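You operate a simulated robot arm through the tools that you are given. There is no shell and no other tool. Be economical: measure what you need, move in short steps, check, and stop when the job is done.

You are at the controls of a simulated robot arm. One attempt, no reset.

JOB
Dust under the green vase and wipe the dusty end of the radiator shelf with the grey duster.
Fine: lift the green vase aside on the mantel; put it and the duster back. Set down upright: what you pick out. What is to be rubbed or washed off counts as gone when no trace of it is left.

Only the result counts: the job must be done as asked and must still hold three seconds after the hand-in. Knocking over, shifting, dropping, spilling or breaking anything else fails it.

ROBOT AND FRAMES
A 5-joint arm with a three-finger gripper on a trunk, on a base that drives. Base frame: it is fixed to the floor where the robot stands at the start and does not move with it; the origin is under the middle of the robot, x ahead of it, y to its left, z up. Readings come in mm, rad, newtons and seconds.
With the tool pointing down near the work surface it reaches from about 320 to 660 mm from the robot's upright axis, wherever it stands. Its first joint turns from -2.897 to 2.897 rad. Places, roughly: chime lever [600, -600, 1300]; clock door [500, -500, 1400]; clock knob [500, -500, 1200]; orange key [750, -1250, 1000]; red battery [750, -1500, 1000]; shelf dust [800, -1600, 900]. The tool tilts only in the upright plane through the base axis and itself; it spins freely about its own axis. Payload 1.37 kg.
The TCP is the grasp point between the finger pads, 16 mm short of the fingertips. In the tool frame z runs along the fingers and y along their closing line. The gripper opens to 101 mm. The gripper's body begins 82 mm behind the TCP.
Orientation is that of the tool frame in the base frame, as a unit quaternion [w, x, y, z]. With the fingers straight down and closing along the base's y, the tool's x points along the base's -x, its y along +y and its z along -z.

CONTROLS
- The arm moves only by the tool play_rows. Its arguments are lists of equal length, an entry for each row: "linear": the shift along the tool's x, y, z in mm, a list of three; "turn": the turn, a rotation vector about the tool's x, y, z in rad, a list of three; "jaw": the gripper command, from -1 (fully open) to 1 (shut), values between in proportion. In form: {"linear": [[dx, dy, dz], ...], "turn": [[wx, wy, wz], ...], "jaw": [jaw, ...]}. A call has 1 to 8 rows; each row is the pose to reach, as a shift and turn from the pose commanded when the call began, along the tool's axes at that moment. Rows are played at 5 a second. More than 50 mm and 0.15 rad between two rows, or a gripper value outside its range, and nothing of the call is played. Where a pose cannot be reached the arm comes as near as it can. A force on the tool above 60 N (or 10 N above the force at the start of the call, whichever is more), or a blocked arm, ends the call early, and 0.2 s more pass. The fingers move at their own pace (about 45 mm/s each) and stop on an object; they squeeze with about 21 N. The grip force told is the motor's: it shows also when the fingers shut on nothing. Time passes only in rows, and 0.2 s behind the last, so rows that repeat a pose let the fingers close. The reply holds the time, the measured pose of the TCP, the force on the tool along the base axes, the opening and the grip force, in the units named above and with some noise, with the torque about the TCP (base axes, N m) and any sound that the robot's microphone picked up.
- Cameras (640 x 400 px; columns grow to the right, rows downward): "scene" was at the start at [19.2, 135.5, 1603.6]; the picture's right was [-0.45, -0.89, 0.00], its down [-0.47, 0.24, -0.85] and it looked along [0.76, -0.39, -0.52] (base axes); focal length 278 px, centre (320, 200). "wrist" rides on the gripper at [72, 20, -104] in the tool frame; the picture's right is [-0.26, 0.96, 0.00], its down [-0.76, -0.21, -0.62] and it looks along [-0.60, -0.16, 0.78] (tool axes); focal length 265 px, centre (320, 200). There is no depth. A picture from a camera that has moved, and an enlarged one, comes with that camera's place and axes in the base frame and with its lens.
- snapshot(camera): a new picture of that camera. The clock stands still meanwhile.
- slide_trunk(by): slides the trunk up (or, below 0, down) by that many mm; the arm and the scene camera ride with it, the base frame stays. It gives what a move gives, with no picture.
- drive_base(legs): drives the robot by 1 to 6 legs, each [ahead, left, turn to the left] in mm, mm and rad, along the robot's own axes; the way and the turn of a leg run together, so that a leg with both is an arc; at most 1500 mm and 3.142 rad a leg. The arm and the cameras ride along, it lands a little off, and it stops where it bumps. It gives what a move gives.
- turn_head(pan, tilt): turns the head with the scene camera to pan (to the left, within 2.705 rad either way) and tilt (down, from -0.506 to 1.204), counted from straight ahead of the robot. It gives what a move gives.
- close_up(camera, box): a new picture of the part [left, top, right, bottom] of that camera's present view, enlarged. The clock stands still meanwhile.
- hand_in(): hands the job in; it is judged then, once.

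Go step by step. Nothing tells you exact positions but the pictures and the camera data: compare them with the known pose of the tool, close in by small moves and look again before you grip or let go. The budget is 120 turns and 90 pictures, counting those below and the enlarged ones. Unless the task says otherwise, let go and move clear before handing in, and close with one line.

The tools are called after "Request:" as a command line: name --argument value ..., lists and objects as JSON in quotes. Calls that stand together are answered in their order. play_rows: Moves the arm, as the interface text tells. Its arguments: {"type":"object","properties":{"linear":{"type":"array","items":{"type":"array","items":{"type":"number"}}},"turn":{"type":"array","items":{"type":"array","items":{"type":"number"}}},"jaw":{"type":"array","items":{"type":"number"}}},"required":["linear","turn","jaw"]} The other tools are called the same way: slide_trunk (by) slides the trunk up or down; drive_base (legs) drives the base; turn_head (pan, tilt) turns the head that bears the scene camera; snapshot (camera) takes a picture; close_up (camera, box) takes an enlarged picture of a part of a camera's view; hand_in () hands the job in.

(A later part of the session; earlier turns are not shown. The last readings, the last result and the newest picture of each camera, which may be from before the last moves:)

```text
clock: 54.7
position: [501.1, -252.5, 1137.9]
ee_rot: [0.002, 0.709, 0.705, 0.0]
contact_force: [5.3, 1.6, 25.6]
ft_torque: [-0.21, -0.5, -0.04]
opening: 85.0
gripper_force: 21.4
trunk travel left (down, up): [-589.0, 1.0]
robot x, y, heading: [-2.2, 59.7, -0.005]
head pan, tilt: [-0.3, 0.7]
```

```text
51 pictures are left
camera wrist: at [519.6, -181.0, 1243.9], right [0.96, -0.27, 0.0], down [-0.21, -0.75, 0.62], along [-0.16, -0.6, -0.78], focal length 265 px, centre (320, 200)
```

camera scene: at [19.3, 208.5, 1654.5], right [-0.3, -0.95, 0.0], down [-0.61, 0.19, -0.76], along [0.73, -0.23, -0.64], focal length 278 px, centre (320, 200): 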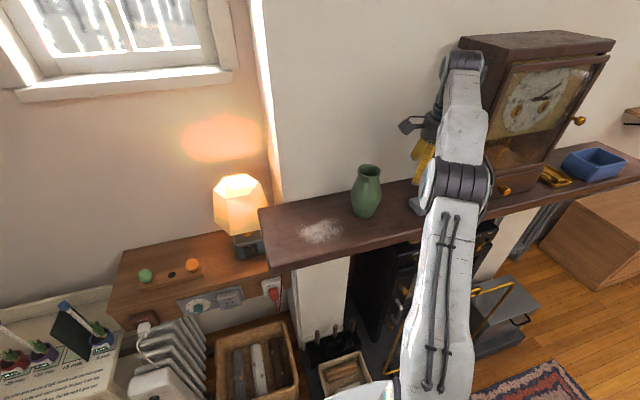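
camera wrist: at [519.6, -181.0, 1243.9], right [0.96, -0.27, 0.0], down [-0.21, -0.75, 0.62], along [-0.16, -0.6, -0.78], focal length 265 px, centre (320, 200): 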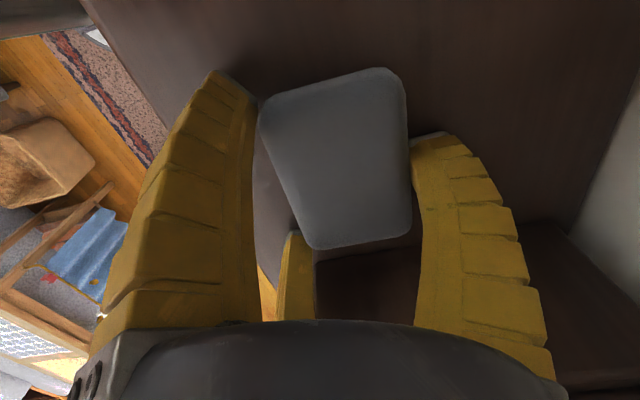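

The fingers have stopped on the duster, with the opening steady at 85 mm. I'll command full squeeze, lift 25 mm, and check that it comes along.

Request:
play_rows --linear '[[0, 0, -4], [0, 0, -4], [0, 0, -12], [0, 0, -25], [0, 0, -25]]' --turn '[[0, 0, 0], [0, 0, 0], [0, 0, 0], [0, 0, 0], [0, 0, 0]]' --jaw '[1, 1, 1, 1, 1]'

Request:
snapshot --camera "wrist"

Request:
close_up --camera "scene" --box '[350, 130, 480, 230]'

```text
clock: 55.9
position: [500.7, -251.3, 1159.8]
ee_rot: [-0.002, 0.709, 0.705, -0.001]
contact_force: [-0.2, -0.7, -0.2]
ft_torque: [-0.02, 0.01, -0.01]
opening: 84.3
gripper_force: 21.5
trunk travel left (down, up): [-589.0, 1.0]
robot x, y, heading: [0.4, 60.7, -0.006]
head pan, tilt: [-0.3, 0.7]
```

```text
50 pictures are left
camera wrist: at [520.1, -180.8, 1265.2], right [0.96, -0.27, 0.0], down [-0.21, -0.76, 0.62], along [-0.17, -0.6, -0.78], focal length 265 px, centre (320, 200)
```

wrist: 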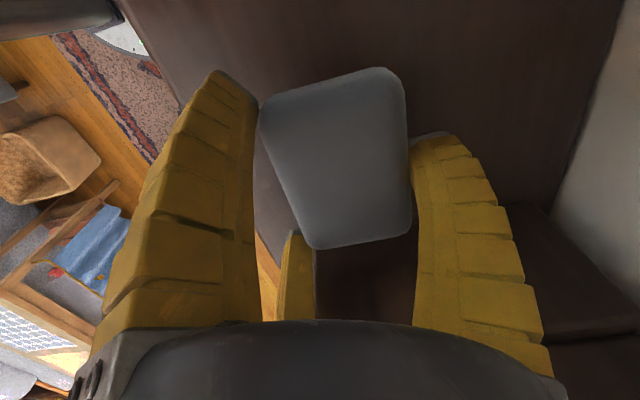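

```text
4.00 times, centred on (415, 180) of scene
camera zoom: at [19.4, 208.4, 1654.5], right [-0.3, -0.95, 0.0], down [-0.61, 0.19, -0.76], along [0.73, -0.23, -0.64], focal length 1112 px, centre (-60, 280)
```

zoom: 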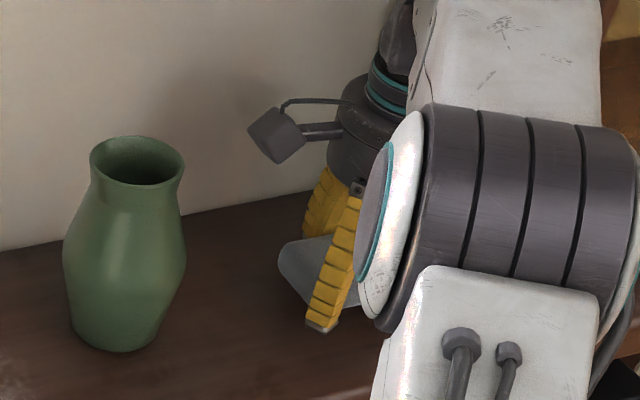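

The duster is held. I'll raise it, carry it in front of the vase toward the dust, and spin the tool back so the camera faces me and clears the lamp.

Request:
play_rows --linear '[[0, 0, -40], [0, -25, -80], [0, -55, -110], [45, -60, -130], [90, -60, -130], [135, -60, -130], [180, -60, -130], [225, -60, -130]]' --turn '[[0, 0, 0], [0, 0, -0.14], [0, 0, -0.28], [0, 0, -0.42], [0, 0, -0.56], [0, 0, -0.7], [0, 0, -0.84], [0, 0, -0.98]]' --jaw '[1, 1, 1, 1, 1, 1, 1, 1]'

Request:
play_rows --linear '[[0, 0, 0], [0, 0, 0], [0, 0, 0], [0, 0, 0], [0, 0, 0], [0, 0, 0]]' --turn '[[0, 0, -0.14], [0, 0, -0.28], [0, 0, -0.42], [0, 0, -0.56], [0, 0, -0.591], [0, 0, -0.591]]' --jaw '[1, 1, 1, 1, 1, 1]'

Request:
snapshot --camera "wrist"

Request:
snapshot --camera "scene"

```text
clock: 57.7
position: [441.6, -26.7, 1287.9]
ee_rot: [-0.001, 0.292, 0.956, 0.0]
contact_force: [0.2, 0.9, -0.6]
ft_torque: [-0.03, 0.01, -0.01]
opening: 84.4
gripper_force: 20.8
trunk travel left (down, up): [-589.0, 1.0]
robot x, y, heading: [-1.8, 57.2, -0.002]
head pan, tilt: [-0.3, 0.7]
```

```text
clock: 59.1
position: [440.6, -27.6, 1289.0]
ee_rot: [0.0, 0.002, 1.0, -0.001]
contact_force: [0.7, 0.2, -0.9]
ft_torque: [-0.01, -0.02, 0.02]
opening: 84.4
gripper_force: 21.3
trunk travel left (down, up): [-589.0, 1.0]
robot x, y, heading: [-0.4, 58.6, -0.004]
head pan, tilt: [-0.3, 0.7]
```

```text
48 pictures are left
camera wrist: at [369.5, -7.9, 1395.8], right [0.27, 0.96, 0.0], down [0.76, -0.21, 0.62], along [0.6, -0.17, -0.79], focal length 265 px, centre (320, 200)
```

wrist: 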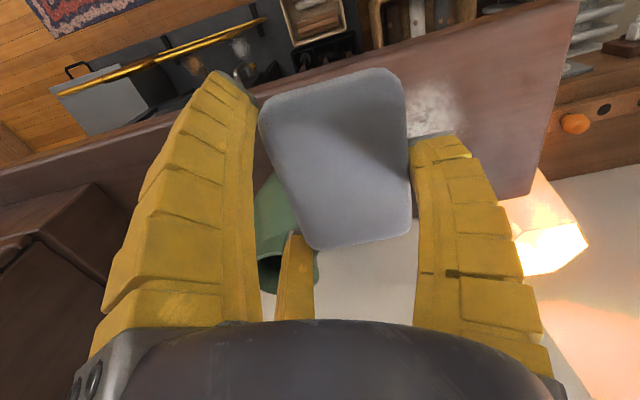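

```text
47 pictures are left
camera scene: at [19.4, 208.5, 1654.5], right [-0.3, -0.95, 0.0], down [-0.61, 0.19, -0.76], along [0.73, -0.23, -0.64], focal length 278 px, centre (320, 200)
```

scene: 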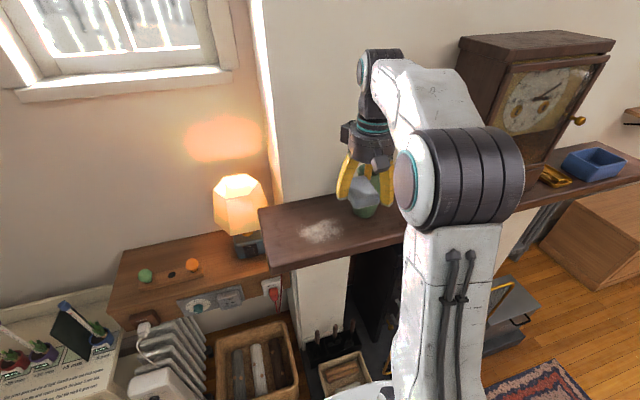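

The duster sits about 13 mm off-centre in the fingers. To stay clear of the vase while wiping I want the earlier spin (slim along y), so I'll spin back while moving over the dust.

Request:
play_rows --linear '[[0, 40, 0], [-20, 80, 0], [-40, 80, 0], [-40, 80, 0], [-40, 80, 0], [-40, 80, 0], [-40, 80, 0], [-40, 80, 0]]' --turn '[[0, 0, 0.14], [0, 0, 0.28], [0, 0, 0.42], [0, 0, 0.56], [0, 0, 0.7], [0, 0, 0.84], [0, 0, 0.98], [0, 0, 1.12]]' --jaw '[1, 1, 1, 1, 1, 1, 1, 1]'

Request:
play_rows --linear '[[0, 0, 0], [0, 0, 20], [0, 0, 60], [0, 0, 100], [0, 0, 120], [0, 0, 120]]' --turn '[[0, 0, 0.14], [0, 0, 0.28], [0, 0, 0.42], [0, 0, 0.451], [0, 0, 0.451], [0, 0, 0.451]]' --jaw '[1, 1, 1, 1, 1, 1]'

Request:
snapshot --camera "wrist"

Request:
snapshot --camera "scene"

```text
clock: 60.9
position: [481.1, 52.4, 1289.2]
ee_rot: [0.0, 0.534, 0.846, -0.001]
contact_force: [-0.9, 0.6, -0.6]
ft_torque: [-0.07, -0.03, 0.01]
opening: 84.3
gripper_force: 21.0
trunk travel left (down, up): [-589.0, 1.0]
robot x, y, heading: [-2.1, 54.3, -0.01]
head pan, tilt: [-0.3, 0.7]
```

```text
clock: 62.3
position: [480.2, 51.6, 1169.5]
ee_rot: [-0.001, 0.709, 0.706, 0.0]
contact_force: [-0.1, -0.5, -0.3]
ft_torque: [-0.02, 0.0, -0.01]
opening: 84.3
gripper_force: 20.6
trunk travel left (down, up): [-589.0, 1.0]
robot x, y, heading: [-3.1, 55.7, -0.005]
head pan, tilt: [-0.3, 0.7]
```

```text
46 pictures are left
camera wrist: at [500.7, 122.8, 1274.6], right [0.96, -0.27, 0.0], down [-0.21, -0.75, 0.62], along [-0.17, -0.6, -0.78], focal length 265 px, centre (320, 200)
```

wrist: 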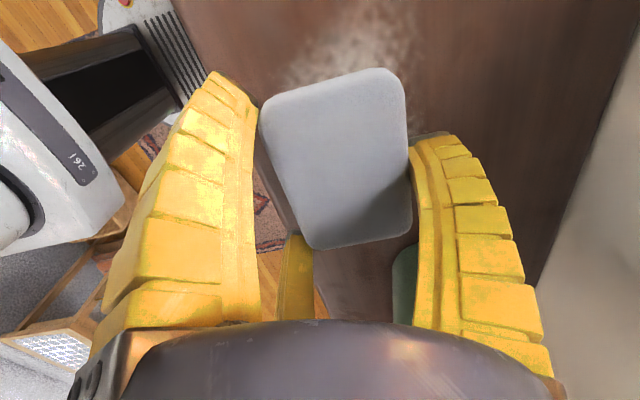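

```text
45 pictures are left
camera scene: at [19.3, 208.5, 1654.5], right [-0.3, -0.95, 0.0], down [-0.61, 0.19, -0.76], along [0.73, -0.23, -0.64], focal length 278 px, centre (320, 200)
```

scene: 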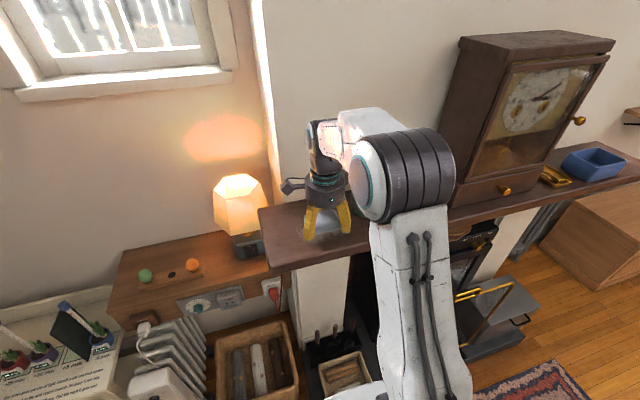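

I'll lower to light contact and begin wiping.

Request:
play_rows --linear '[[0, 0, 20], [0, 0, 28], [0, 0, 32], [28, 0, 32], [-10, 0, 32], [-25, 0, 32], [10, 15, 32], [30, 15, 32]]' --turn '[[0, 0, 0], [0, 0, 0], [0, 0, 0], [0, 0, 0], [0, 0, 0], [0, 0, 0], [0, 0, 0], [0, 0, 0]]' --jaw '[1, 1, 1, 1, 1, 1, 1, 1]'

Request:
snapshot --camera "wrist"

```text
clock: 64.1
position: [496.7, 81.0, 1139.3]
ee_rot: [0.0, 0.709, 0.705, 0.0]
contact_force: [-0.9, -3.1, 9.9]
ft_torque: [-0.23, -0.4, -0.12]
opening: 84.7
gripper_force: 21.2
trunk travel left (down, up): [-589.0, 1.0]
robot x, y, heading: [-1.1, 57.1, -0.008]
head pan, tilt: [-0.3, 0.7]
```

```text
44 pictures are left
camera wrist: at [517.2, 153.4, 1244.4], right [0.96, -0.27, 0.0], down [-0.21, -0.75, 0.62], along [-0.17, -0.6, -0.78], focal length 265 px, centre (320, 200)
```

wrist: 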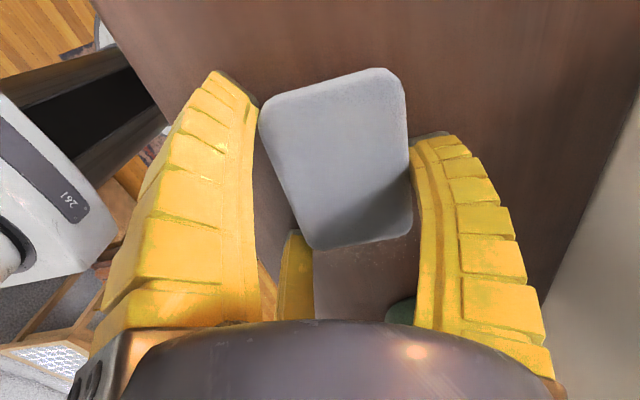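

Contact is good at about 10 N and the dust is coming off. I'll continue with a systematic raster.

Request:
play_rows --linear '[[-40, 0, 0], [-60, 10, 0], [-20, 15, 0], [3, 20, 0], [-35, 28, 0], [-60, 32, 0], [-20, 32, 0], [3, 32, 0]]' --turn '[[0, 0, 0], [0, 0, 0], [0, 0, 0], [0, 0, 0], [0, 0, 0], [0, 0, 0], [0, 0, 0], [0, 0, 0]]' --jaw '[1, 1, 1, 1, 1, 1, 1, 1]'

Request:
play_rows --linear '[[-15, -32, 0], [3, -64, 0], [-40, -64, 0], [-66, -64, 0], [-66, -30, 0], [-66, 0, 0], [-30, -20, 0], [0, -20, 0]]' --turn '[[0, 0, 0], [0, 0, 0], [0, 0, 0], [0, 0, 0], [0, 0, 0], [0, 0, 0], [0, 0, 0], [0, 0, 0]]' --jaw '[1, 1, 1, 1, 1, 1, 1, 1]'

Request:
play_rows --linear '[[0, 0, -40], [0, 0, -80], [0, -30, -125], [0, -60, -150], [0, -60, -150]]' --turn '[[0, 0, 0], [0, 0, 0], [0, 0, 0], [0, 0, 0], [0, 0, 0]]' --jaw '[1, 1, 1, 1, 1]'

Request:
close_up --camera "scene" --box '[250, 170, 410, 270]'

Request:
snapshot --camera "wrist"

```text
clock: 65.9
position: [526.9, 82.6, 1139.8]
ee_rot: [0.0, 0.71, 0.705, 0.0]
contact_force: [0.2, -5.1, 11.4]
ft_torque: [-0.2, -0.46, -0.17]
opening: 84.8
gripper_force: 21.1
trunk travel left (down, up): [-589.0, 1.0]
robot x, y, heading: [-3.5, 55.2, -0.009]
head pan, tilt: [-0.3, 0.7]
```

```text
clock: 67.7
position: [509.5, 84.7, 1138.8]
ee_rot: [-0.001, 0.709, 0.705, -0.001]
contact_force: [0.2, 0.1, 0.4]
ft_torque: [-0.02, 0.01, 0.01]
opening: 84.1
gripper_force: 20.6
trunk travel left (down, up): [-589.0, 1.0]
robot x, y, heading: [-3.0, 55.5, -0.005]
head pan, tilt: [-0.3, 0.7]
```

```text
refused: row 3 steps farther than a row can; nothing moved
```

```text
4.00 times, centred on (330, 220) of scene
camera zoom: at [19.9, 208.6, 1654.4], right [-0.3, -0.95, 0.0], down [-0.61, 0.19, -0.76], along [0.73, -0.23, -0.64], focal length 1112 px, centre (280, 120)
```

zoom: 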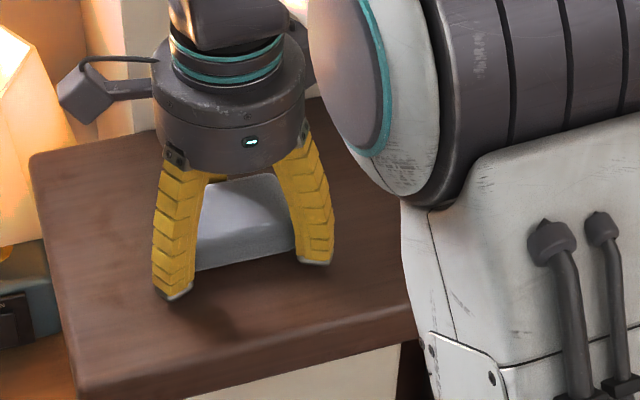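

```text
42 pictures are left
camera wrist: at [529.2, 156.1, 1244.7], right [0.96, -0.27, 0.0], down [-0.21, -0.75, 0.62], along [-0.17, -0.6, -0.78], focal length 265 px, centre (320, 200)
```

wrist: 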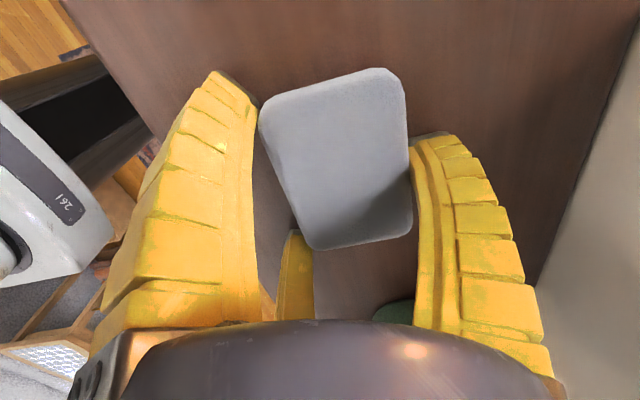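

Request:
play_rows --linear '[[0, 0, -40], [0, -15, -80], [0, -35, -120], [0, -60, -150], [0, -60, -150]]' --turn '[[0, 0, 0], [0, 0, 0], [0, 0, 0], [0, 0, 0], [0, 0, 0]]' --jaw '[1, 1, 1, 1, 1]'

Request:
close_up --camera "scene" --box '[250, 170, 410, 270]'

Request:
snapshot --camera "wrist"

```text
clock: 68.9
position: [450.3, 86.8, 1289.0]
ee_rot: [-0.001, 0.708, 0.706, -0.001]
contact_force: [0.7, 0.7, -0.4]
ft_torque: [-0.03, -0.01, -0.02]
opening: 84.0
gripper_force: 21.2
trunk travel left (down, up): [-589.0, 1.0]
robot x, y, heading: [-3.0, 55.9, -0.009]
head pan, tilt: [-0.3, 0.7]
```

```text
4.00 times, centred on (330, 220) of scene
camera zoom: at [20.2, 208.5, 1654.5], right [-0.3, -0.95, 0.0], down [-0.61, 0.19, -0.76], along [0.73, -0.23, -0.64], focal length 1112 px, centre (280, 120)
```

zoom: 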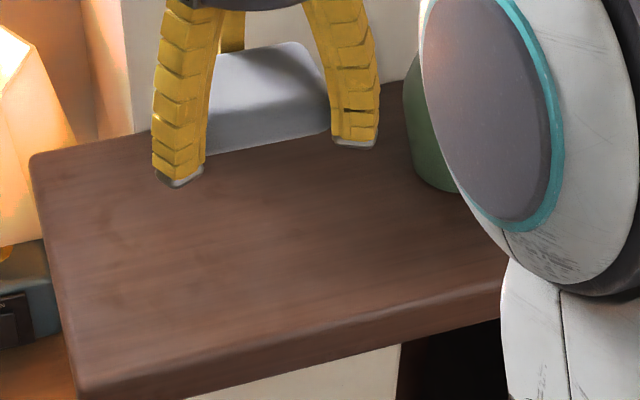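

```text
40 pictures are left
camera wrist: at [470.3, 157.9, 1395.0], right [0.96, -0.27, 0.0], down [-0.21, -0.75, 0.62], along [-0.17, -0.6, -0.78], focal length 265 px, centre (320, 200)
```

wrist: 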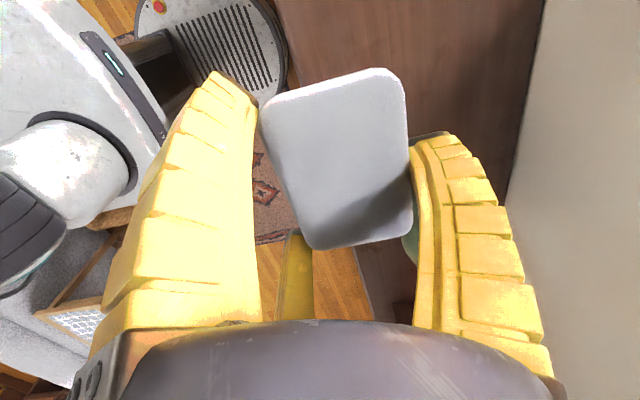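

The mantel looks clean. Next is the radiator shelf, where the dust triangulates to about (830, −1577, 883), so I'll back off and drive over.

Request:
drive_base --legs '[[-150, 0, 0.007], [0, -760, 0], [0, -760, 0]]'

Request:
turn_head --pan -0.15 --tilt 0.7

Request:
snapshot --camera "scene"

```text
clock: 77.9
position: [289.4, -1467.4, 1289.5]
ee_rot: [0.0, 0.709, 0.705, -0.001]
contact_force: [-0.4, -0.5, 0.4]
ft_torque: [0.03, 0.02, 0.01]
opening: 84.2
gripper_force: 21.2
trunk travel left (down, up): [-589.0, 1.0]
robot x, y, heading: [-161.8, -1495.1, -0.01]
head pan, tilt: [-0.3, 0.7]
```

```text
clock: 78.6
position: [288.4, -1466.7, 1288.7]
ee_rot: [-0.001, 0.71, 0.704, -0.001]
contact_force: [0.2, -0.5, -0.2]
ft_torque: [0.02, -0.04, 0.01]
opening: 84.1
gripper_force: 20.6
trunk travel left (down, up): [-589.0, 1.0]
robot x, y, heading: [-158.3, -1496.7, -0.008]
head pan, tilt: [-0.15, 0.7]
```

```text
39 pictures are left
camera scene: at [-137.8, -1331.5, 1654.5], right [-0.16, -0.99, 0.0], down [-0.64, 0.1, -0.76], along [0.76, -0.12, -0.64], focal length 278 px, centre (320, 200)
```

scene: 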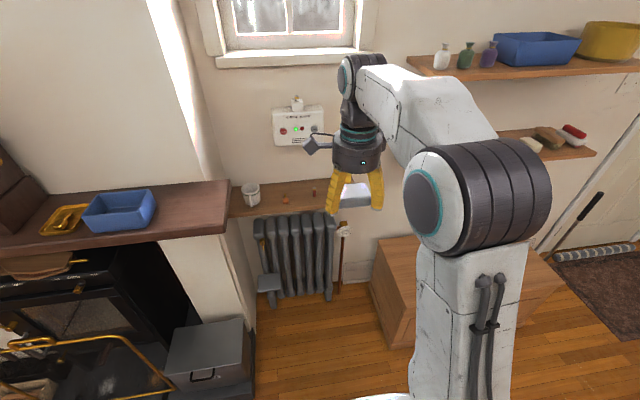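

There's clear space in front of the radiator between the grey box and the cabinet. I'll drive in toward about (215, −1460).

Request:
drive_base --legs '[[190, 35, 0.008], [185, 0, 0]]'

Request:
turn_head --pan -0.05 --tilt 0.75

Request:
snapshot --camera "scene"

Request:
snapshot --camera "wrist"

```text
clock: 81.3
position: [668.2, -1428.3, 1289.1]
ee_rot: [-0.001, 0.707, 0.707, -0.001]
contact_force: [0.2, -0.1, -0.8]
ft_torque: [0.02, 0.1, 0.01]
opening: 84.1
gripper_force: 20.9
trunk travel left (down, up): [-589.0, 1.0]
robot x, y, heading: [217.0, -1462.6, -0.003]
head pan, tilt: [-0.15, 0.7]
```

```text
clock: 81.9
position: [667.7, -1429.8, 1288.5]
ee_rot: [0.0, 0.706, 0.708, 0.0]
contact_force: [-0.1, -1.0, 0.5]
ft_torque: [-0.01, -0.01, 0.02]
opening: 83.9
gripper_force: 21.0
trunk travel left (down, up): [-589.0, 1.0]
robot x, y, heading: [216.6, -1459.6, -0.006]
head pan, tilt: [-0.051, 0.75]
```

```text
38 pictures are left
camera scene: at [238.0, -1288.6, 1650.3], right [-0.05, -1.0, 0.0], down [-0.68, 0.04, -0.73], along [0.73, -0.04, -0.68], focal length 278 px, centre (320, 200)
```

scene: 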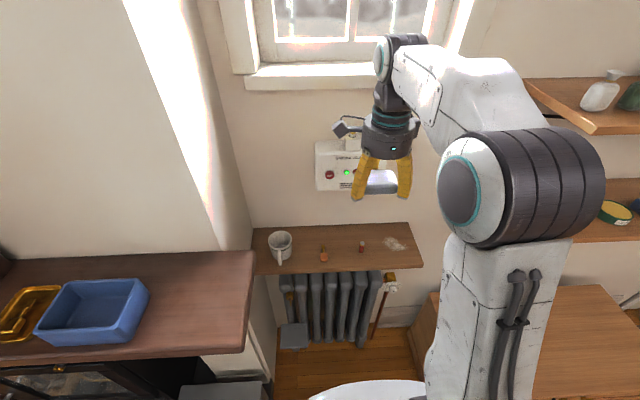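

```text
37 pictures are left
camera wrist: at [687.1, -1357.9, 1395.0], right [0.96, -0.26, 0.0], down [-0.21, -0.76, 0.62], along [-0.17, -0.6, -0.78], focal length 265 px, centre (320, 200)
```

wrist: 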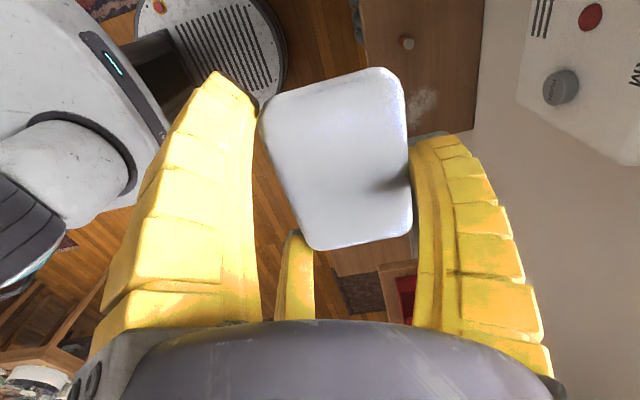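

The dust is at x 793–862, y −1540…−1625, with the shelf at z≈883. I'll lower the trunk 235 mm, then move over the dust.

Request:
slide_trunk --by -235

Request:
play_rows --linear '[[-45, 0, 10], [-90, 20, 20], [-130, 50, 30], [-150, 95, 40], [-153, 140, 50], [-153, 140, 80], [-153, 140, 80]]' --turn '[[0, 0, 0], [0, 0, 0], [0, 0, 0], [0, 0, 0], [0, 0, 0], [0, 0, 0], [0, 0, 0]]' --jaw '[1, 1, 1, 1, 1, 1, 1]'

Request:
snapshot --camera "scene"

Request:
snapshot --camera "wrist"

```text
clock: 84.4
position: [667.6, -1429.3, 1053.9]
ee_rot: [-0.001, 0.707, 0.707, 0.001]
contact_force: [-0.5, -0.4, 0.0]
ft_torque: [-0.02, 0.03, 0.0]
opening: 84.1
gripper_force: 21.2
trunk travel left (down, up): [-354.0, 236.0]
robot x, y, heading: [215.1, -1458.6, -0.002]
head pan, tilt: [-0.051, 0.75]
```

```text
refused: row 2 steps farther than a row can; nothing moved
```

```text
36 pictures are left
camera scene: at [238.1, -1288.6, 1415.3], right [-0.05, -1.0, 0.0], down [-0.68, 0.03, -0.73], along [0.73, -0.04, -0.68], focal length 278 px, centre (320, 200)
```

scene: 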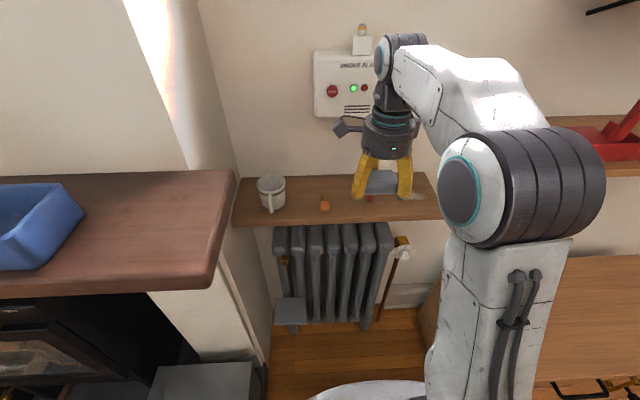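

```text
35 pictures are left
camera wrist: at [687.3, -1357.9, 1160.0], right [0.96, -0.26, 0.0], down [-0.21, -0.76, 0.62], along [-0.17, -0.6, -0.78], focal length 265 px, centre (320, 200)
```

wrist: 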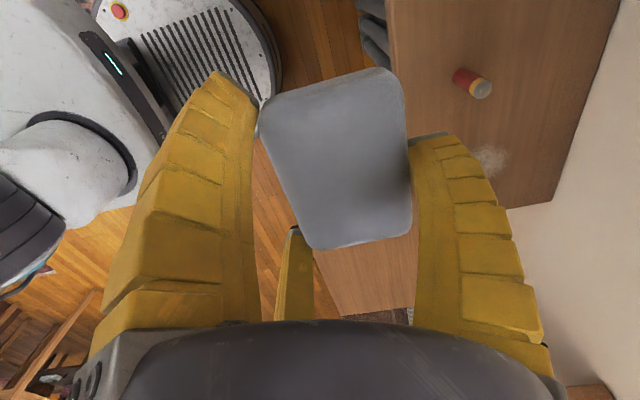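

Request:
play_rows --linear '[[-40, 0, 0], [-80, 15, 10], [-115, 40, 20], [-140, 75, 35], [-153, 110, 55], [-153, 142, 85], [-153, 142, 85]]' --turn '[[0, 0, 0], [0, 0, 0], [0, 0, 0], [0, 0, 0], [0, 0, 0], [0, 0, 0], [0, 0, 0]]' --jaw '[1, 1, 1, 1, 1, 1, 1]'

Request:
snapshot --camera "scene"

Request:
snapshot --camera "wrist"

```text
clock: 86.0
position: [806.4, -1585.4, 967.2]
ee_rot: [-0.001, 0.708, 0.706, -0.001]
contact_force: [0.1, -0.7, -0.6]
ft_torque: [0.02, 0.01, -0.01]
opening: 84.1
gripper_force: 21.3
trunk travel left (down, up): [-354.0, 236.0]
robot x, y, heading: [216.8, -1456.0, 0.004]
head pan, tilt: [-0.051, 0.75]
```

```text
34 pictures are left
camera scene: at [238.4, -1288.6, 1415.3], right [-0.05, -1.0, 0.0], down [-0.68, 0.03, -0.73], along [0.73, -0.04, -0.68], focal length 278 px, centre (320, 200)
```

scene: 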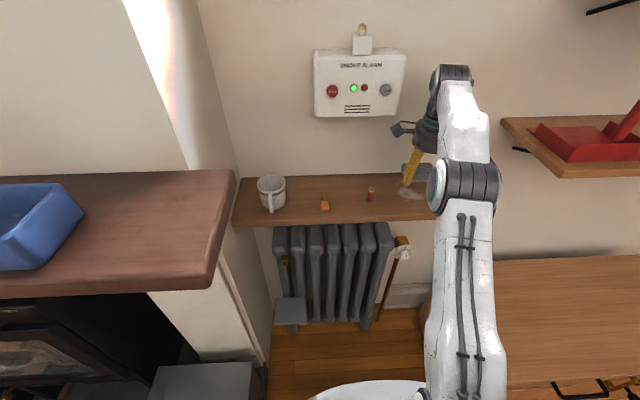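

```text
33 pictures are left
camera wrist: at [826.9, -1513.2, 1074.0], right [0.96, -0.26, 0.0], down [-0.21, -0.76, 0.62], along [-0.17, -0.6, -0.78], focal length 265 px, centre (320, 200)
```

wrist: 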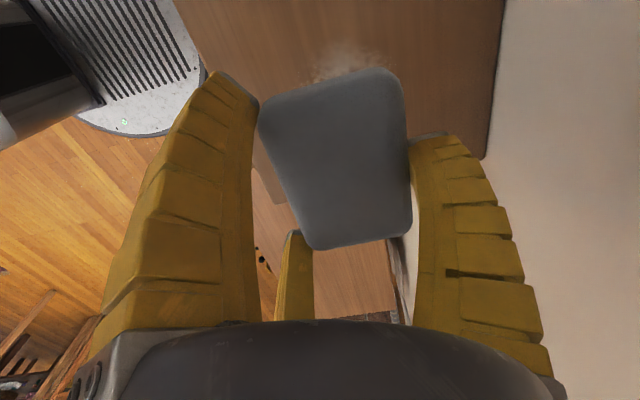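

The duster is over the dust. I'll descend slowly to find contact.

Request:
play_rows --linear '[[0, 0, 30], [0, 0, 50], [0, 0, 53], [0, 0, 56], [0, 0, 56]]' --turn '[[0, 0, 0], [0, 0, 0], [0, 0, 0], [0, 0, 0], [0, 0, 0]]' --jaw '[1, 1, 1, 1, 1]'

Request:
snapshot --camera "wrist"

Request:
close_up --camera "scene" --box '[340, 90, 500, 230]'

```text
clock: 87.2
position: [809.0, -1584.7, 913.1]
ee_rot: [-0.001, 0.707, 0.707, 0.0]
contact_force: [0.8, 1.0, 0.0]
ft_torque: [0.01, -0.01, 0.0]
opening: 84.0
gripper_force: 20.8
trunk travel left (down, up): [-354.0, 236.0]
robot x, y, heading: [215.5, -1460.0, 0.003]
head pan, tilt: [-0.051, 0.75]
```

```text
32 pictures are left
camera wrist: at [827.8, -1513.0, 1018.7], right [0.96, -0.26, 0.0], down [-0.21, -0.76, 0.62], along [-0.17, -0.6, -0.78], focal length 265 px, centre (320, 200)
```

wrist: 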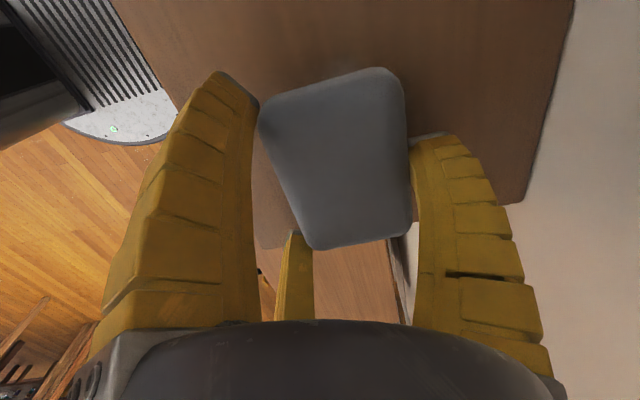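

```text
2.86 times, centred on (420, 160) of scene
camera zoom: at [238.2, -1288.7, 1415.3], right [-0.05, -1.0, 0.0], down [-0.68, 0.03, -0.73], along [0.73, -0.04, -0.68], focal length 795 px, centre (34, 314)
```

zoom: 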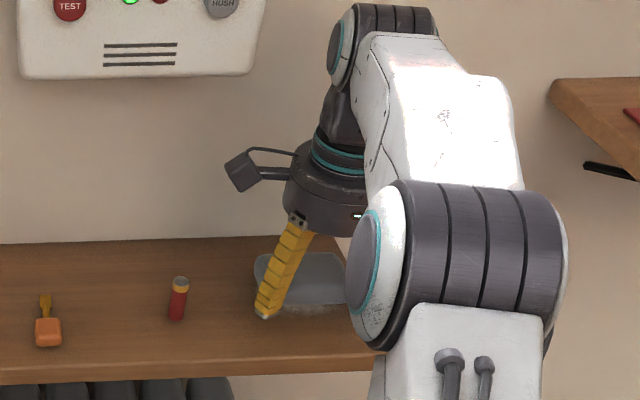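

Request:
play_rows --linear '[[0, 0, 3], [0, 0, 5], [0, 0, 7], [0, 0, 9], [0, 0, 9]]' --turn '[[0, 0, 0], [0, 0, 0], [0, 0, 0], [0, 0, 0], [0, 0, 0]]' --jaw '[1, 1, 1, 1, 1]'

```text
clock: 88.4
position: [809.7, -1583.0, 903.7]
ee_rot: [0.0, 0.707, 0.707, -0.001]
contact_force: [0.1, 1.3, -0.2]
ft_torque: [-0.04, -0.01, 0.03]
opening: 84.0
gripper_force: 20.3
trunk travel left (down, up): [-354.0, 236.0]
robot x, y, heading: [214.6, -1464.5, 0.003]
head pan, tilt: [-0.051, 0.75]
```

Request:
play_rows --linear '[[0, 0, 2], [0, 0, 4], [0, 0, 6], [0, 0, 6]]' --turn '[[0, 0, 0], [0, 0, 0], [0, 0, 0], [0, 0, 0]]' --jaw '[1, 1, 1, 1]'

Request:
snapshot --camera "wrist"

```text
clock: 89.4
position: [809.1, -1582.2, 899.1]
ee_rot: [0.0, 0.707, 0.708, 0.001]
contact_force: [-0.1, 1.1, 4.9]
ft_torque: [0.09, -0.22, 0.03]
opening: 84.2
gripper_force: 20.6
trunk travel left (down, up): [-354.0, 236.0]
robot x, y, heading: [216.5, -1464.8, -0.0]
head pan, tilt: [-0.051, 0.75]
```

```text
30 pictures are left
camera wrist: at [828.9, -1511.0, 1004.6], right [0.96, -0.26, 0.0], down [-0.21, -0.76, 0.62], along [-0.16, -0.6, -0.78], focal length 265 px, centre (320, 200)
```

wrist: 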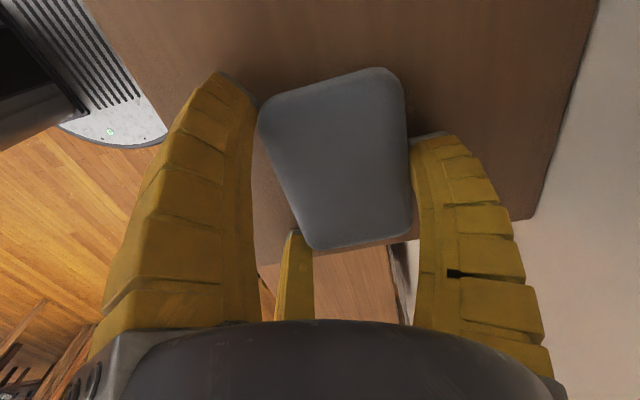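

Light contact is found at TCP z≈900. I'll wipe here with a raster.

Request:
play_rows --linear '[[0, 0, 1.5], [15, 0, 1.5], [-15, 8, 1.5], [15, 15, 1.5], [-15, 20, 1.5], [10, 22, 1.5], [15, 5, 1.5], [-15, -5, 1.5]]' --turn '[[0, 0, 0], [0, 0, 0], [0, 0, 0], [0, 0, 0], [0, 0, 0], [0, 0, 0], [0, 0, 0], [0, 0, 0]]' --jaw '[1, 1, 1, 1, 1, 1, 1, 1]'

Request:
play_rows --linear '[[30, -10, 0], [0, -20, 0], [30, -25, 0], [0, -30, 0], [35, -30, 0], [35, 0, 0], [30, 15, 0], [0, 10, 0]]' --turn '[[0, 0, 0], [0, 0, 0], [0, 0, 0], [0, 0, 0], [0, 0, 0], [0, 0, 0], [0, 0, 0], [0, 0, 0]]' --jaw '[1, 1, 1, 1, 1, 1, 1, 1]'

Request:
play_rows --linear '[[0, 0, -40], [0, 0, -75], [25, -30, -100], [60, -60, -110], [60, -60, -110]]' --turn '[[0, 0, 0], [0, 0, 0], [0, 0, 0], [0, 0, 0], [0, 0, 0]]' --jaw '[1, 1, 1, 1, 1]'

Request:
close_up --camera "scene" --box '[330, 130, 470, 230]'

Request:
snapshot --camera "wrist"

```text
clock: 91.2
position: [805.0, -1595.3, 898.6]
ee_rot: [0.0, 0.707, 0.707, -0.001]
contact_force: [1.2, 0.5, 9.7]
ft_torque: [0.02, -0.37, 0.04]
opening: 84.1
gripper_force: 21.3
trunk travel left (down, up): [-354.0, 236.0]
robot x, y, heading: [213.7, -1461.0, 0.001]
head pan, tilt: [-0.051, 0.75]
```

```text
clock: 93.0
position: [815.0, -1596.9, 897.6]
ee_rot: [0.001, 0.707, 0.707, 0.001]
contact_force: [0.0, 3.4, 16.1]
ft_torque: [0.16, -0.56, 0.16]
opening: 84.5
gripper_force: 20.6
trunk travel left (down, up): [-354.0, 236.0]
robot x, y, heading: [216.1, -1460.3, -0.004]
head pan, tilt: [-0.051, 0.75]
```

```text
clock: 94.2
position: [756.9, -1535.7, 1008.3]
ee_rot: [-0.001, 0.707, 0.707, -0.001]
contact_force: [-1.0, 0.3, -0.5]
ft_torque: [0.03, -0.02, 0.03]
opening: 84.1
gripper_force: 20.9
out of reach, approached as far as the arm can: row 2
trunk travel left (down, up): [-354.0, 236.0]
robot x, y, heading: [214.9, -1463.5, -0.003]
head pan, tilt: [-0.051, 0.75]
```

```text
4.00 times, centred on (400, 180) of scene
camera zoom: at [238.2, -1288.5, 1415.2], right [-0.05, -1.0, 0.0], down [-0.68, 0.03, -0.73], along [0.73, -0.04, -0.68], focal length 1112 px, centre (0, 280)
```

zoom: 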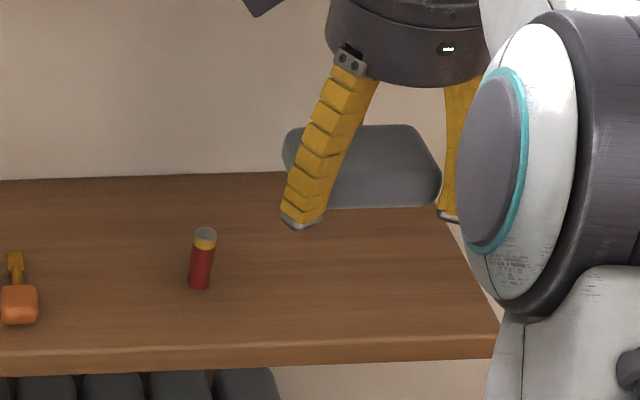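

```text
28 pictures are left
camera wrist: at [776.4, -1465.4, 1114.7], right [0.96, -0.27, 0.0], down [-0.21, -0.76, 0.62], along [-0.17, -0.6, -0.78], focal length 265 px, centre (320, 200)
```

wrist: 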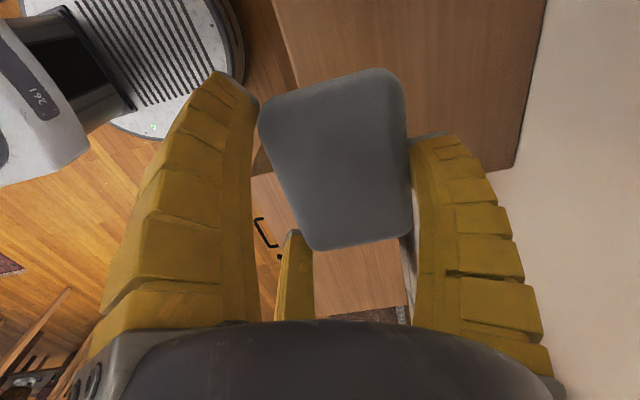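

The shelf looks clean. I'll retract, raise the trunk, and look again without the duster in the way.

Request:
play_rows --linear '[[35, -30, -15], [70, -60, -30], [100, -90, -45], [100, -90, -45]]' --turn '[[0, 0, 0], [0, 0, 0], [0, 0, 0], [0, 0, 0]]' --jaw '[1, 1, 1, 1]'

Request:
slide_trunk --by 234

Request:
close_up --camera "scene" --box '[320, 190, 460, 290]'

```text
clock: 95.2
position: [662.4, -1436.7, 1050.1]
ee_rot: [0.0, 0.707, 0.707, 0.0]
contact_force: [-0.1, 0.7, -0.1]
ft_torque: [-0.01, -0.02, 0.03]
opening: 84.3
gripper_force: 21.6
trunk travel left (down, up): [-354.0, 236.0]
robot x, y, heading: [213.1, -1461.1, 0.001]
head pan, tilt: [-0.051, 0.75]
```

```text
clock: 97.7
position: [664.8, -1437.3, 1283.3]
ee_rot: [-0.001, 0.707, 0.707, 0.0]
contact_force: [-0.6, 0.2, -0.9]
ft_torque: [0.04, 0.02, -0.02]
opening: 83.8
gripper_force: 21.1
trunk travel left (down, up): [-588.0, 2.0]
robot x, y, heading: [217.6, -1460.2, 0.003]
head pan, tilt: [-0.051, 0.75]
```

```text
4.00 times, centred on (390, 240) of scene
camera zoom: at [238.2, -1288.6, 1649.2], right [-0.05, -1.0, 0.0], down [-0.68, 0.03, -0.73], along [0.73, -0.04, -0.68], focal length 1112 px, centre (40, 40)
```

zoom: 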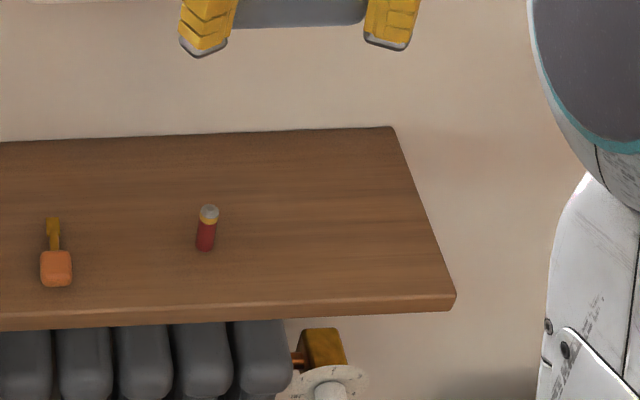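

Both spots are clean. I'll drive back to the mantel to return the duster.

Request:
drive_base --legs '[[-370, 0, 0], [0, 720, 0], [0, 720, 0]]'

```text
clock: 107.0
position: [321.0, -24.0, 1283.5]
ee_rot: [-0.002, 0.714, 0.7, -0.001]
contact_force: [0.1, -0.1, -0.1]
ft_torque: [-0.03, 0.02, -0.01]
opening: 84.2
gripper_force: 21.2
trunk travel left (down, up): [-588.0, 2.0]
robot x, y, heading: [-129.4, -39.2, -0.019]
head pan, tilt: [-0.051, 0.75]
```

Request:
drive_base --legs '[[118, 12, 0.019]]'

Request:
turn_head --pan -0.35 --tilt 0.7

Request:
snapshot --camera "scene"

Request:
snapshot --camera "wrist"

```text
clock: 108.2
position: [439.7, -4.2, 1283.8]
ee_rot: [-0.001, 0.708, 0.706, -0.002]
contact_force: [0.7, -0.1, 0.0]
ft_torque: [-0.01, 0.06, -0.02]
opening: 84.4
gripper_force: 21.1
trunk travel left (down, up): [-588.0, 2.0]
robot x, y, heading: [-10.7, -26.8, -0.006]
head pan, tilt: [-0.051, 0.75]
```

```text
clock: 109.0
position: [439.9, -6.3, 1283.1]
ee_rot: [-0.002, 0.708, 0.706, -0.002]
contact_force: [0.3, 0.9, 0.3]
ft_torque: [0.03, 0.0, -0.01]
opening: 84.1
gripper_force: 20.9
trunk travel left (down, up): [-588.0, 2.0]
robot x, y, heading: [-10.6, -29.1, -0.006]
head pan, tilt: [-0.351, 0.7]
```

```text
26 pictures are left
camera scene: at [10.8, 118.5, 1653.5], right [-0.35, -0.94, 0.0], down [-0.6, 0.22, -0.76], along [0.72, -0.26, -0.64], focal length 278 px, centre (320, 200)
```

scene: 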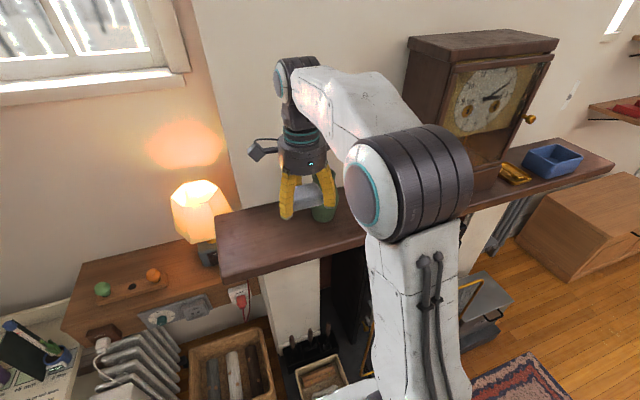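

```text
25 pictures are left
camera wrist: at [459.1, 65.7, 1389.2], right [0.96, -0.27, 0.0], down [-0.21, -0.76, 0.62], along [-0.17, -0.6, -0.78], focal length 265 px, centre (320, 200)
```

wrist: 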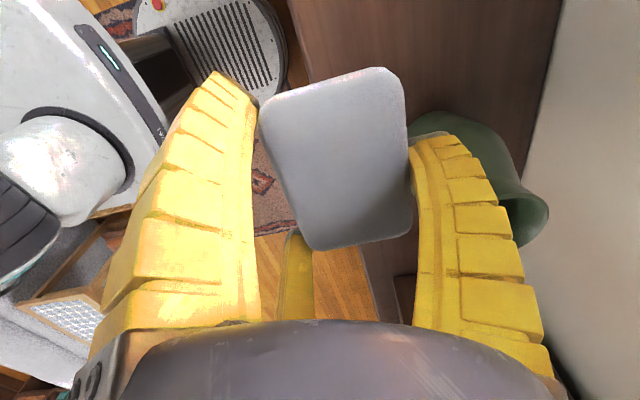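

I'll carry the duster in front of the vase to its old spot by the clock.

Request:
play_rows --linear '[[-40, 0, -20], [-85, 0, -25], [-130, 0, -25], [-175, 0, -25], [-220, 5, -20], [-250, 25, 0], [-252, 47, 30], [-252, 48, 70]]' --turn '[[0, 0, 0], [0, 0, 0], [0, 0, 0], [0, 0, 0], [0, 0, 0], [0, 0, 0], [0, 0, 0], [0, 0, 0]]' --jaw '[1, 1, 1, 1, 1, 1, 1, 1]'

Request:
snapshot --camera "wrist"

Request:
snapshot --camera "scene"

```text
clock: 110.8
position: [482.6, -258.9, 1211.9]
ee_rot: [0.0, 0.708, 0.706, 0.0]
contact_force: [-0.7, -0.5, -0.7]
ft_torque: [0.01, 0.02, 0.02]
opening: 84.2
gripper_force: 20.6
trunk travel left (down, up): [-588.0, 2.0]
robot x, y, heading: [-9.5, -29.4, -0.002]
head pan, tilt: [-0.351, 0.7]
```

```text
24 pictures are left
camera wrist: at [502.6, -187.6, 1318.4], right [0.96, -0.27, 0.0], down [-0.21, -0.76, 0.62], along [-0.17, -0.6, -0.78], focal length 265 px, centre (320, 200)
```

wrist: 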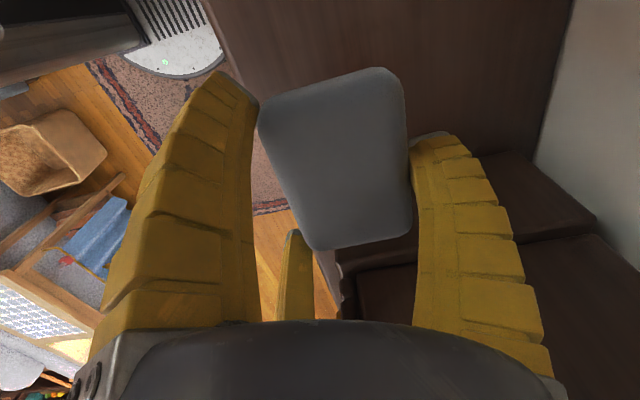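

```text
23 pictures are left
camera scene: at [10.4, 118.0, 1653.6], right [-0.35, -0.94, 0.0], down [-0.6, 0.22, -0.76], along [0.72, -0.26, -0.64], focal length 278 px, centre (320, 200)
```

scene: 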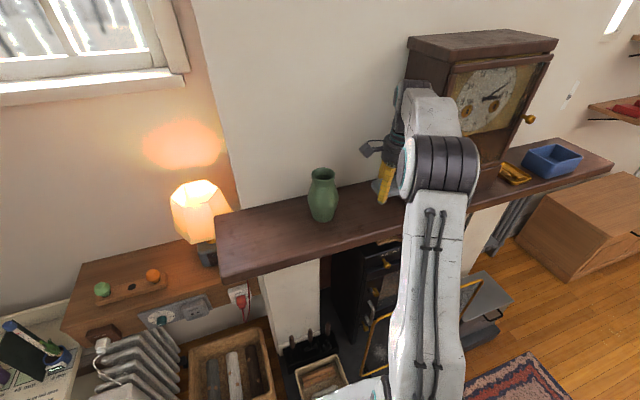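

Request:
play_rows --linear '[[3, 4, 30], [3, 4, 55], [3, 4, 66], [3, 4, 69], [3, 4, 71], [3, 4, 71]]' --turn '[[0, 0, 0], [0, 0, 0], [0, 0, 0], [0, 0, 0], [0, 0, 0], [0, 0, 0]]' --jaw '[1, 1, 1, 1, 1, 1]'

```text
clock: 112.2
position: [487.6, -255.0, 1141.4]
ee_rot: [-0.001, 0.709, 0.706, 0.0]
contact_force: [0.2, 0.7, -0.8]
ft_torque: [-0.01, -0.01, -0.02]
opening: 84.5
gripper_force: 21.1
trunk travel left (down, up): [-588.0, 2.0]
robot x, y, heading: [-11.3, -28.6, -0.004]
head pan, tilt: [-0.351, 0.7]
```

Request:
play_rows --linear '[[0, 0, 2], [0, 0, 3], [0, 0, 4], [0, 0, 4]]' --turn '[[0, 0, 0], [0, 0, 0], [0, 0, 0], [0, 0, 0]]' --jaw '[1, 1, 1, 1]'

```text
clock: 113.2
position: [489.1, -256.1, 1138.4]
ee_rot: [-0.002, 0.708, 0.706, 0.0]
contact_force: [-0.3, -0.3, 1.4]
ft_torque: [-0.06, -0.08, -0.03]
opening: 84.1
gripper_force: 20.3
trunk travel left (down, up): [-588.0, 2.0]
robot x, y, heading: [-9.7, -27.9, -0.01]
head pan, tilt: [-0.351, 0.7]
```

It's just touching down, so I'll open and rise.

Request:
play_rows --linear '[[0, 0, 0.5], [0, 0, 0.5], [0, 0, 0.5], [0, 0, 0.5], [0, 0, -30], [0, 0, -65], [0, 0, -65]]' --turn '[[0, 0, 0], [0, 0, 0], [0, 0, 0], [0, 0, 0], [0, 0, 0], [0, 0, 0], [0, 0, 0]]' --jaw '[-0.8, -1, -1, -1, -1, -1, -1]'

Request:
snapshot --camera "wrist"

```text
clock: 114.8
position: [488.4, -253.6, 1203.9]
ee_rot: [-0.002, 0.708, 0.706, 0.0]
contact_force: [-1.0, 0.2, -0.2]
ft_torque: [-0.01, -0.03, 0.03]
opening: 100.6
gripper_force: 0.0
trunk travel left (down, up): [-588.0, 2.0]
robot x, y, heading: [-6.5, -29.3, -0.005]
head pan, tilt: [-0.351, 0.7]
```

```text
22 pictures are left
camera wrist: at [508.7, -183.6, 1309.1], right [0.96, -0.27, 0.0], down [-0.21, -0.76, 0.62], along [-0.17, -0.6, -0.78], focal length 265 px, centre (320, 200)
```

wrist: 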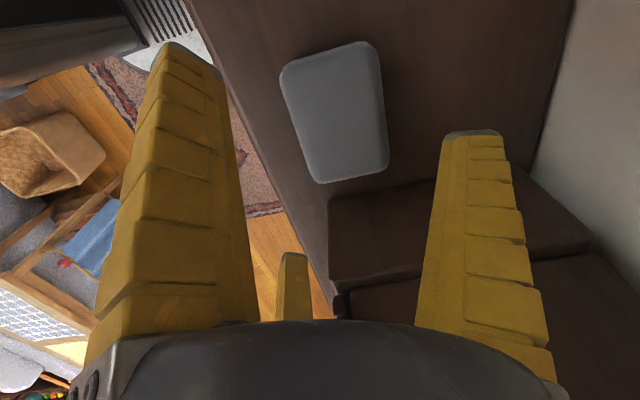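

The duster is back within about 10 mm of its place. Next I'll rise, spin the tool back, and go to the vase.

Request:
play_rows --linear '[[0, -15, -40], [20, -25, -75], [50, -25, -100], [85, -20, -105], [125, -20, -105], [165, -20, -105], [165, -20, -105], [165, -20, -105]]' --turn '[[0, 0, 0], [0, 0, -0.14], [0, 0, -0.28], [0, 0, -0.42], [0, 0, -0.56], [0, 0, -0.7], [0, 0, -0.84], [0, 0, -0.98]]' --jaw '[-1, -1, -1, -1, -1, -1, -1, -1]'

Request:
play_rows --linear '[[0, 0, 0], [0, 0, 0], [0, 0, 0], [0, 0, 0], [0, 0, 0], [0, 0, 0]]' --turn '[[0, 0, -0.14], [0, 0, -0.28], [0, 0, -0.42], [0, 0, -0.56], [0, 0, -0.591], [0, 0, -0.591]]' --jaw '[-1, -1, -1, -1, -1, -1]'

Request:
snapshot --camera "wrist"

```text
clock: 116.6
position: [468.9, -89.3, 1307.6]
ee_rot: [-0.001, 0.291, 0.957, -0.001]
contact_force: [-0.2, -0.1, 0.1]
ft_torque: [-0.02, -0.01, 0.04]
opening: 100.5
gripper_force: 0.0
trunk travel left (down, up): [-588.0, 2.0]
robot x, y, heading: [-12.0, -28.0, -0.0]
head pan, tilt: [-0.351, 0.7]
```

```text
clock: 118.0
position: [470.5, -90.4, 1308.8]
ee_rot: [-0.002, 0.0, 1.0, 0.0]
contact_force: [0.0, 0.5, 0.1]
ft_torque: [-0.03, -0.01, 0.01]
opening: 100.9
gripper_force: 0.1
trunk travel left (down, up): [-588.0, 2.0]
robot x, y, heading: [-8.8, -32.2, -0.001]
head pan, tilt: [-0.351, 0.7]
```

```text
21 pictures are left
camera wrist: at [398.3, -70.3, 1414.6], right [0.27, 0.96, 0.0], down [0.76, -0.21, 0.62], along [0.6, -0.16, -0.79], focal length 265 px, centre (320, 200)
```

wrist: 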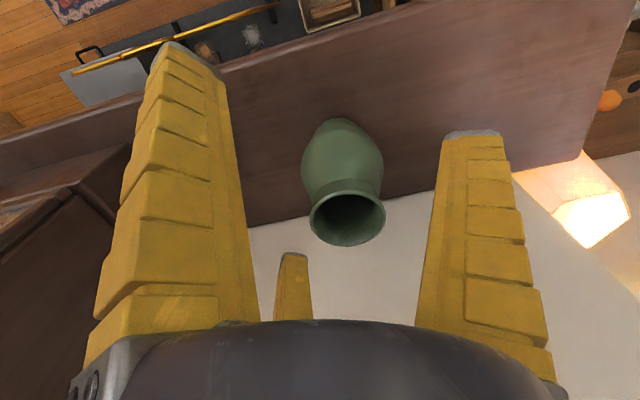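

The vase is at about (536, −86). I'll align over it at height, descend to the neck at TCP z≈1240, and grip there.

Request:
play_rows --linear '[[-33, 2, 0], [-66, 5, 5], [-66, 5, 20], [-66, 5, 20]]' --turn '[[0, 0, 0], [0, 0, 0], [0, 0, 0], [0, 0, 0]]' --jaw '[-1, -1, -1, -1]'

Request:
snapshot --camera "wrist"

```text
clock: 119.0
position: [538.2, -84.4, 1287.5]
ee_rot: [-0.002, 0.001, 1.0, 0.0]
contact_force: [0.6, -0.2, -0.2]
ft_torque: [0.0, 0.06, -0.02]
opening: 100.6
gripper_force: 0.1
trunk travel left (down, up): [-588.0, 2.0]
robot x, y, heading: [-9.1, -26.8, -0.006]
head pan, tilt: [-0.351, 0.7]
```

```text
20 pictures are left
camera wrist: at [466.0, -63.9, 1393.5], right [0.27, 0.96, 0.0], down [0.76, -0.21, 0.62], along [0.6, -0.17, -0.79], focal length 265 px, centre (320, 200)
```

wrist: 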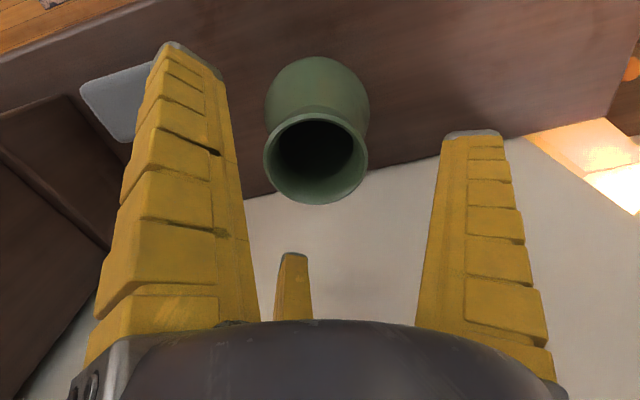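

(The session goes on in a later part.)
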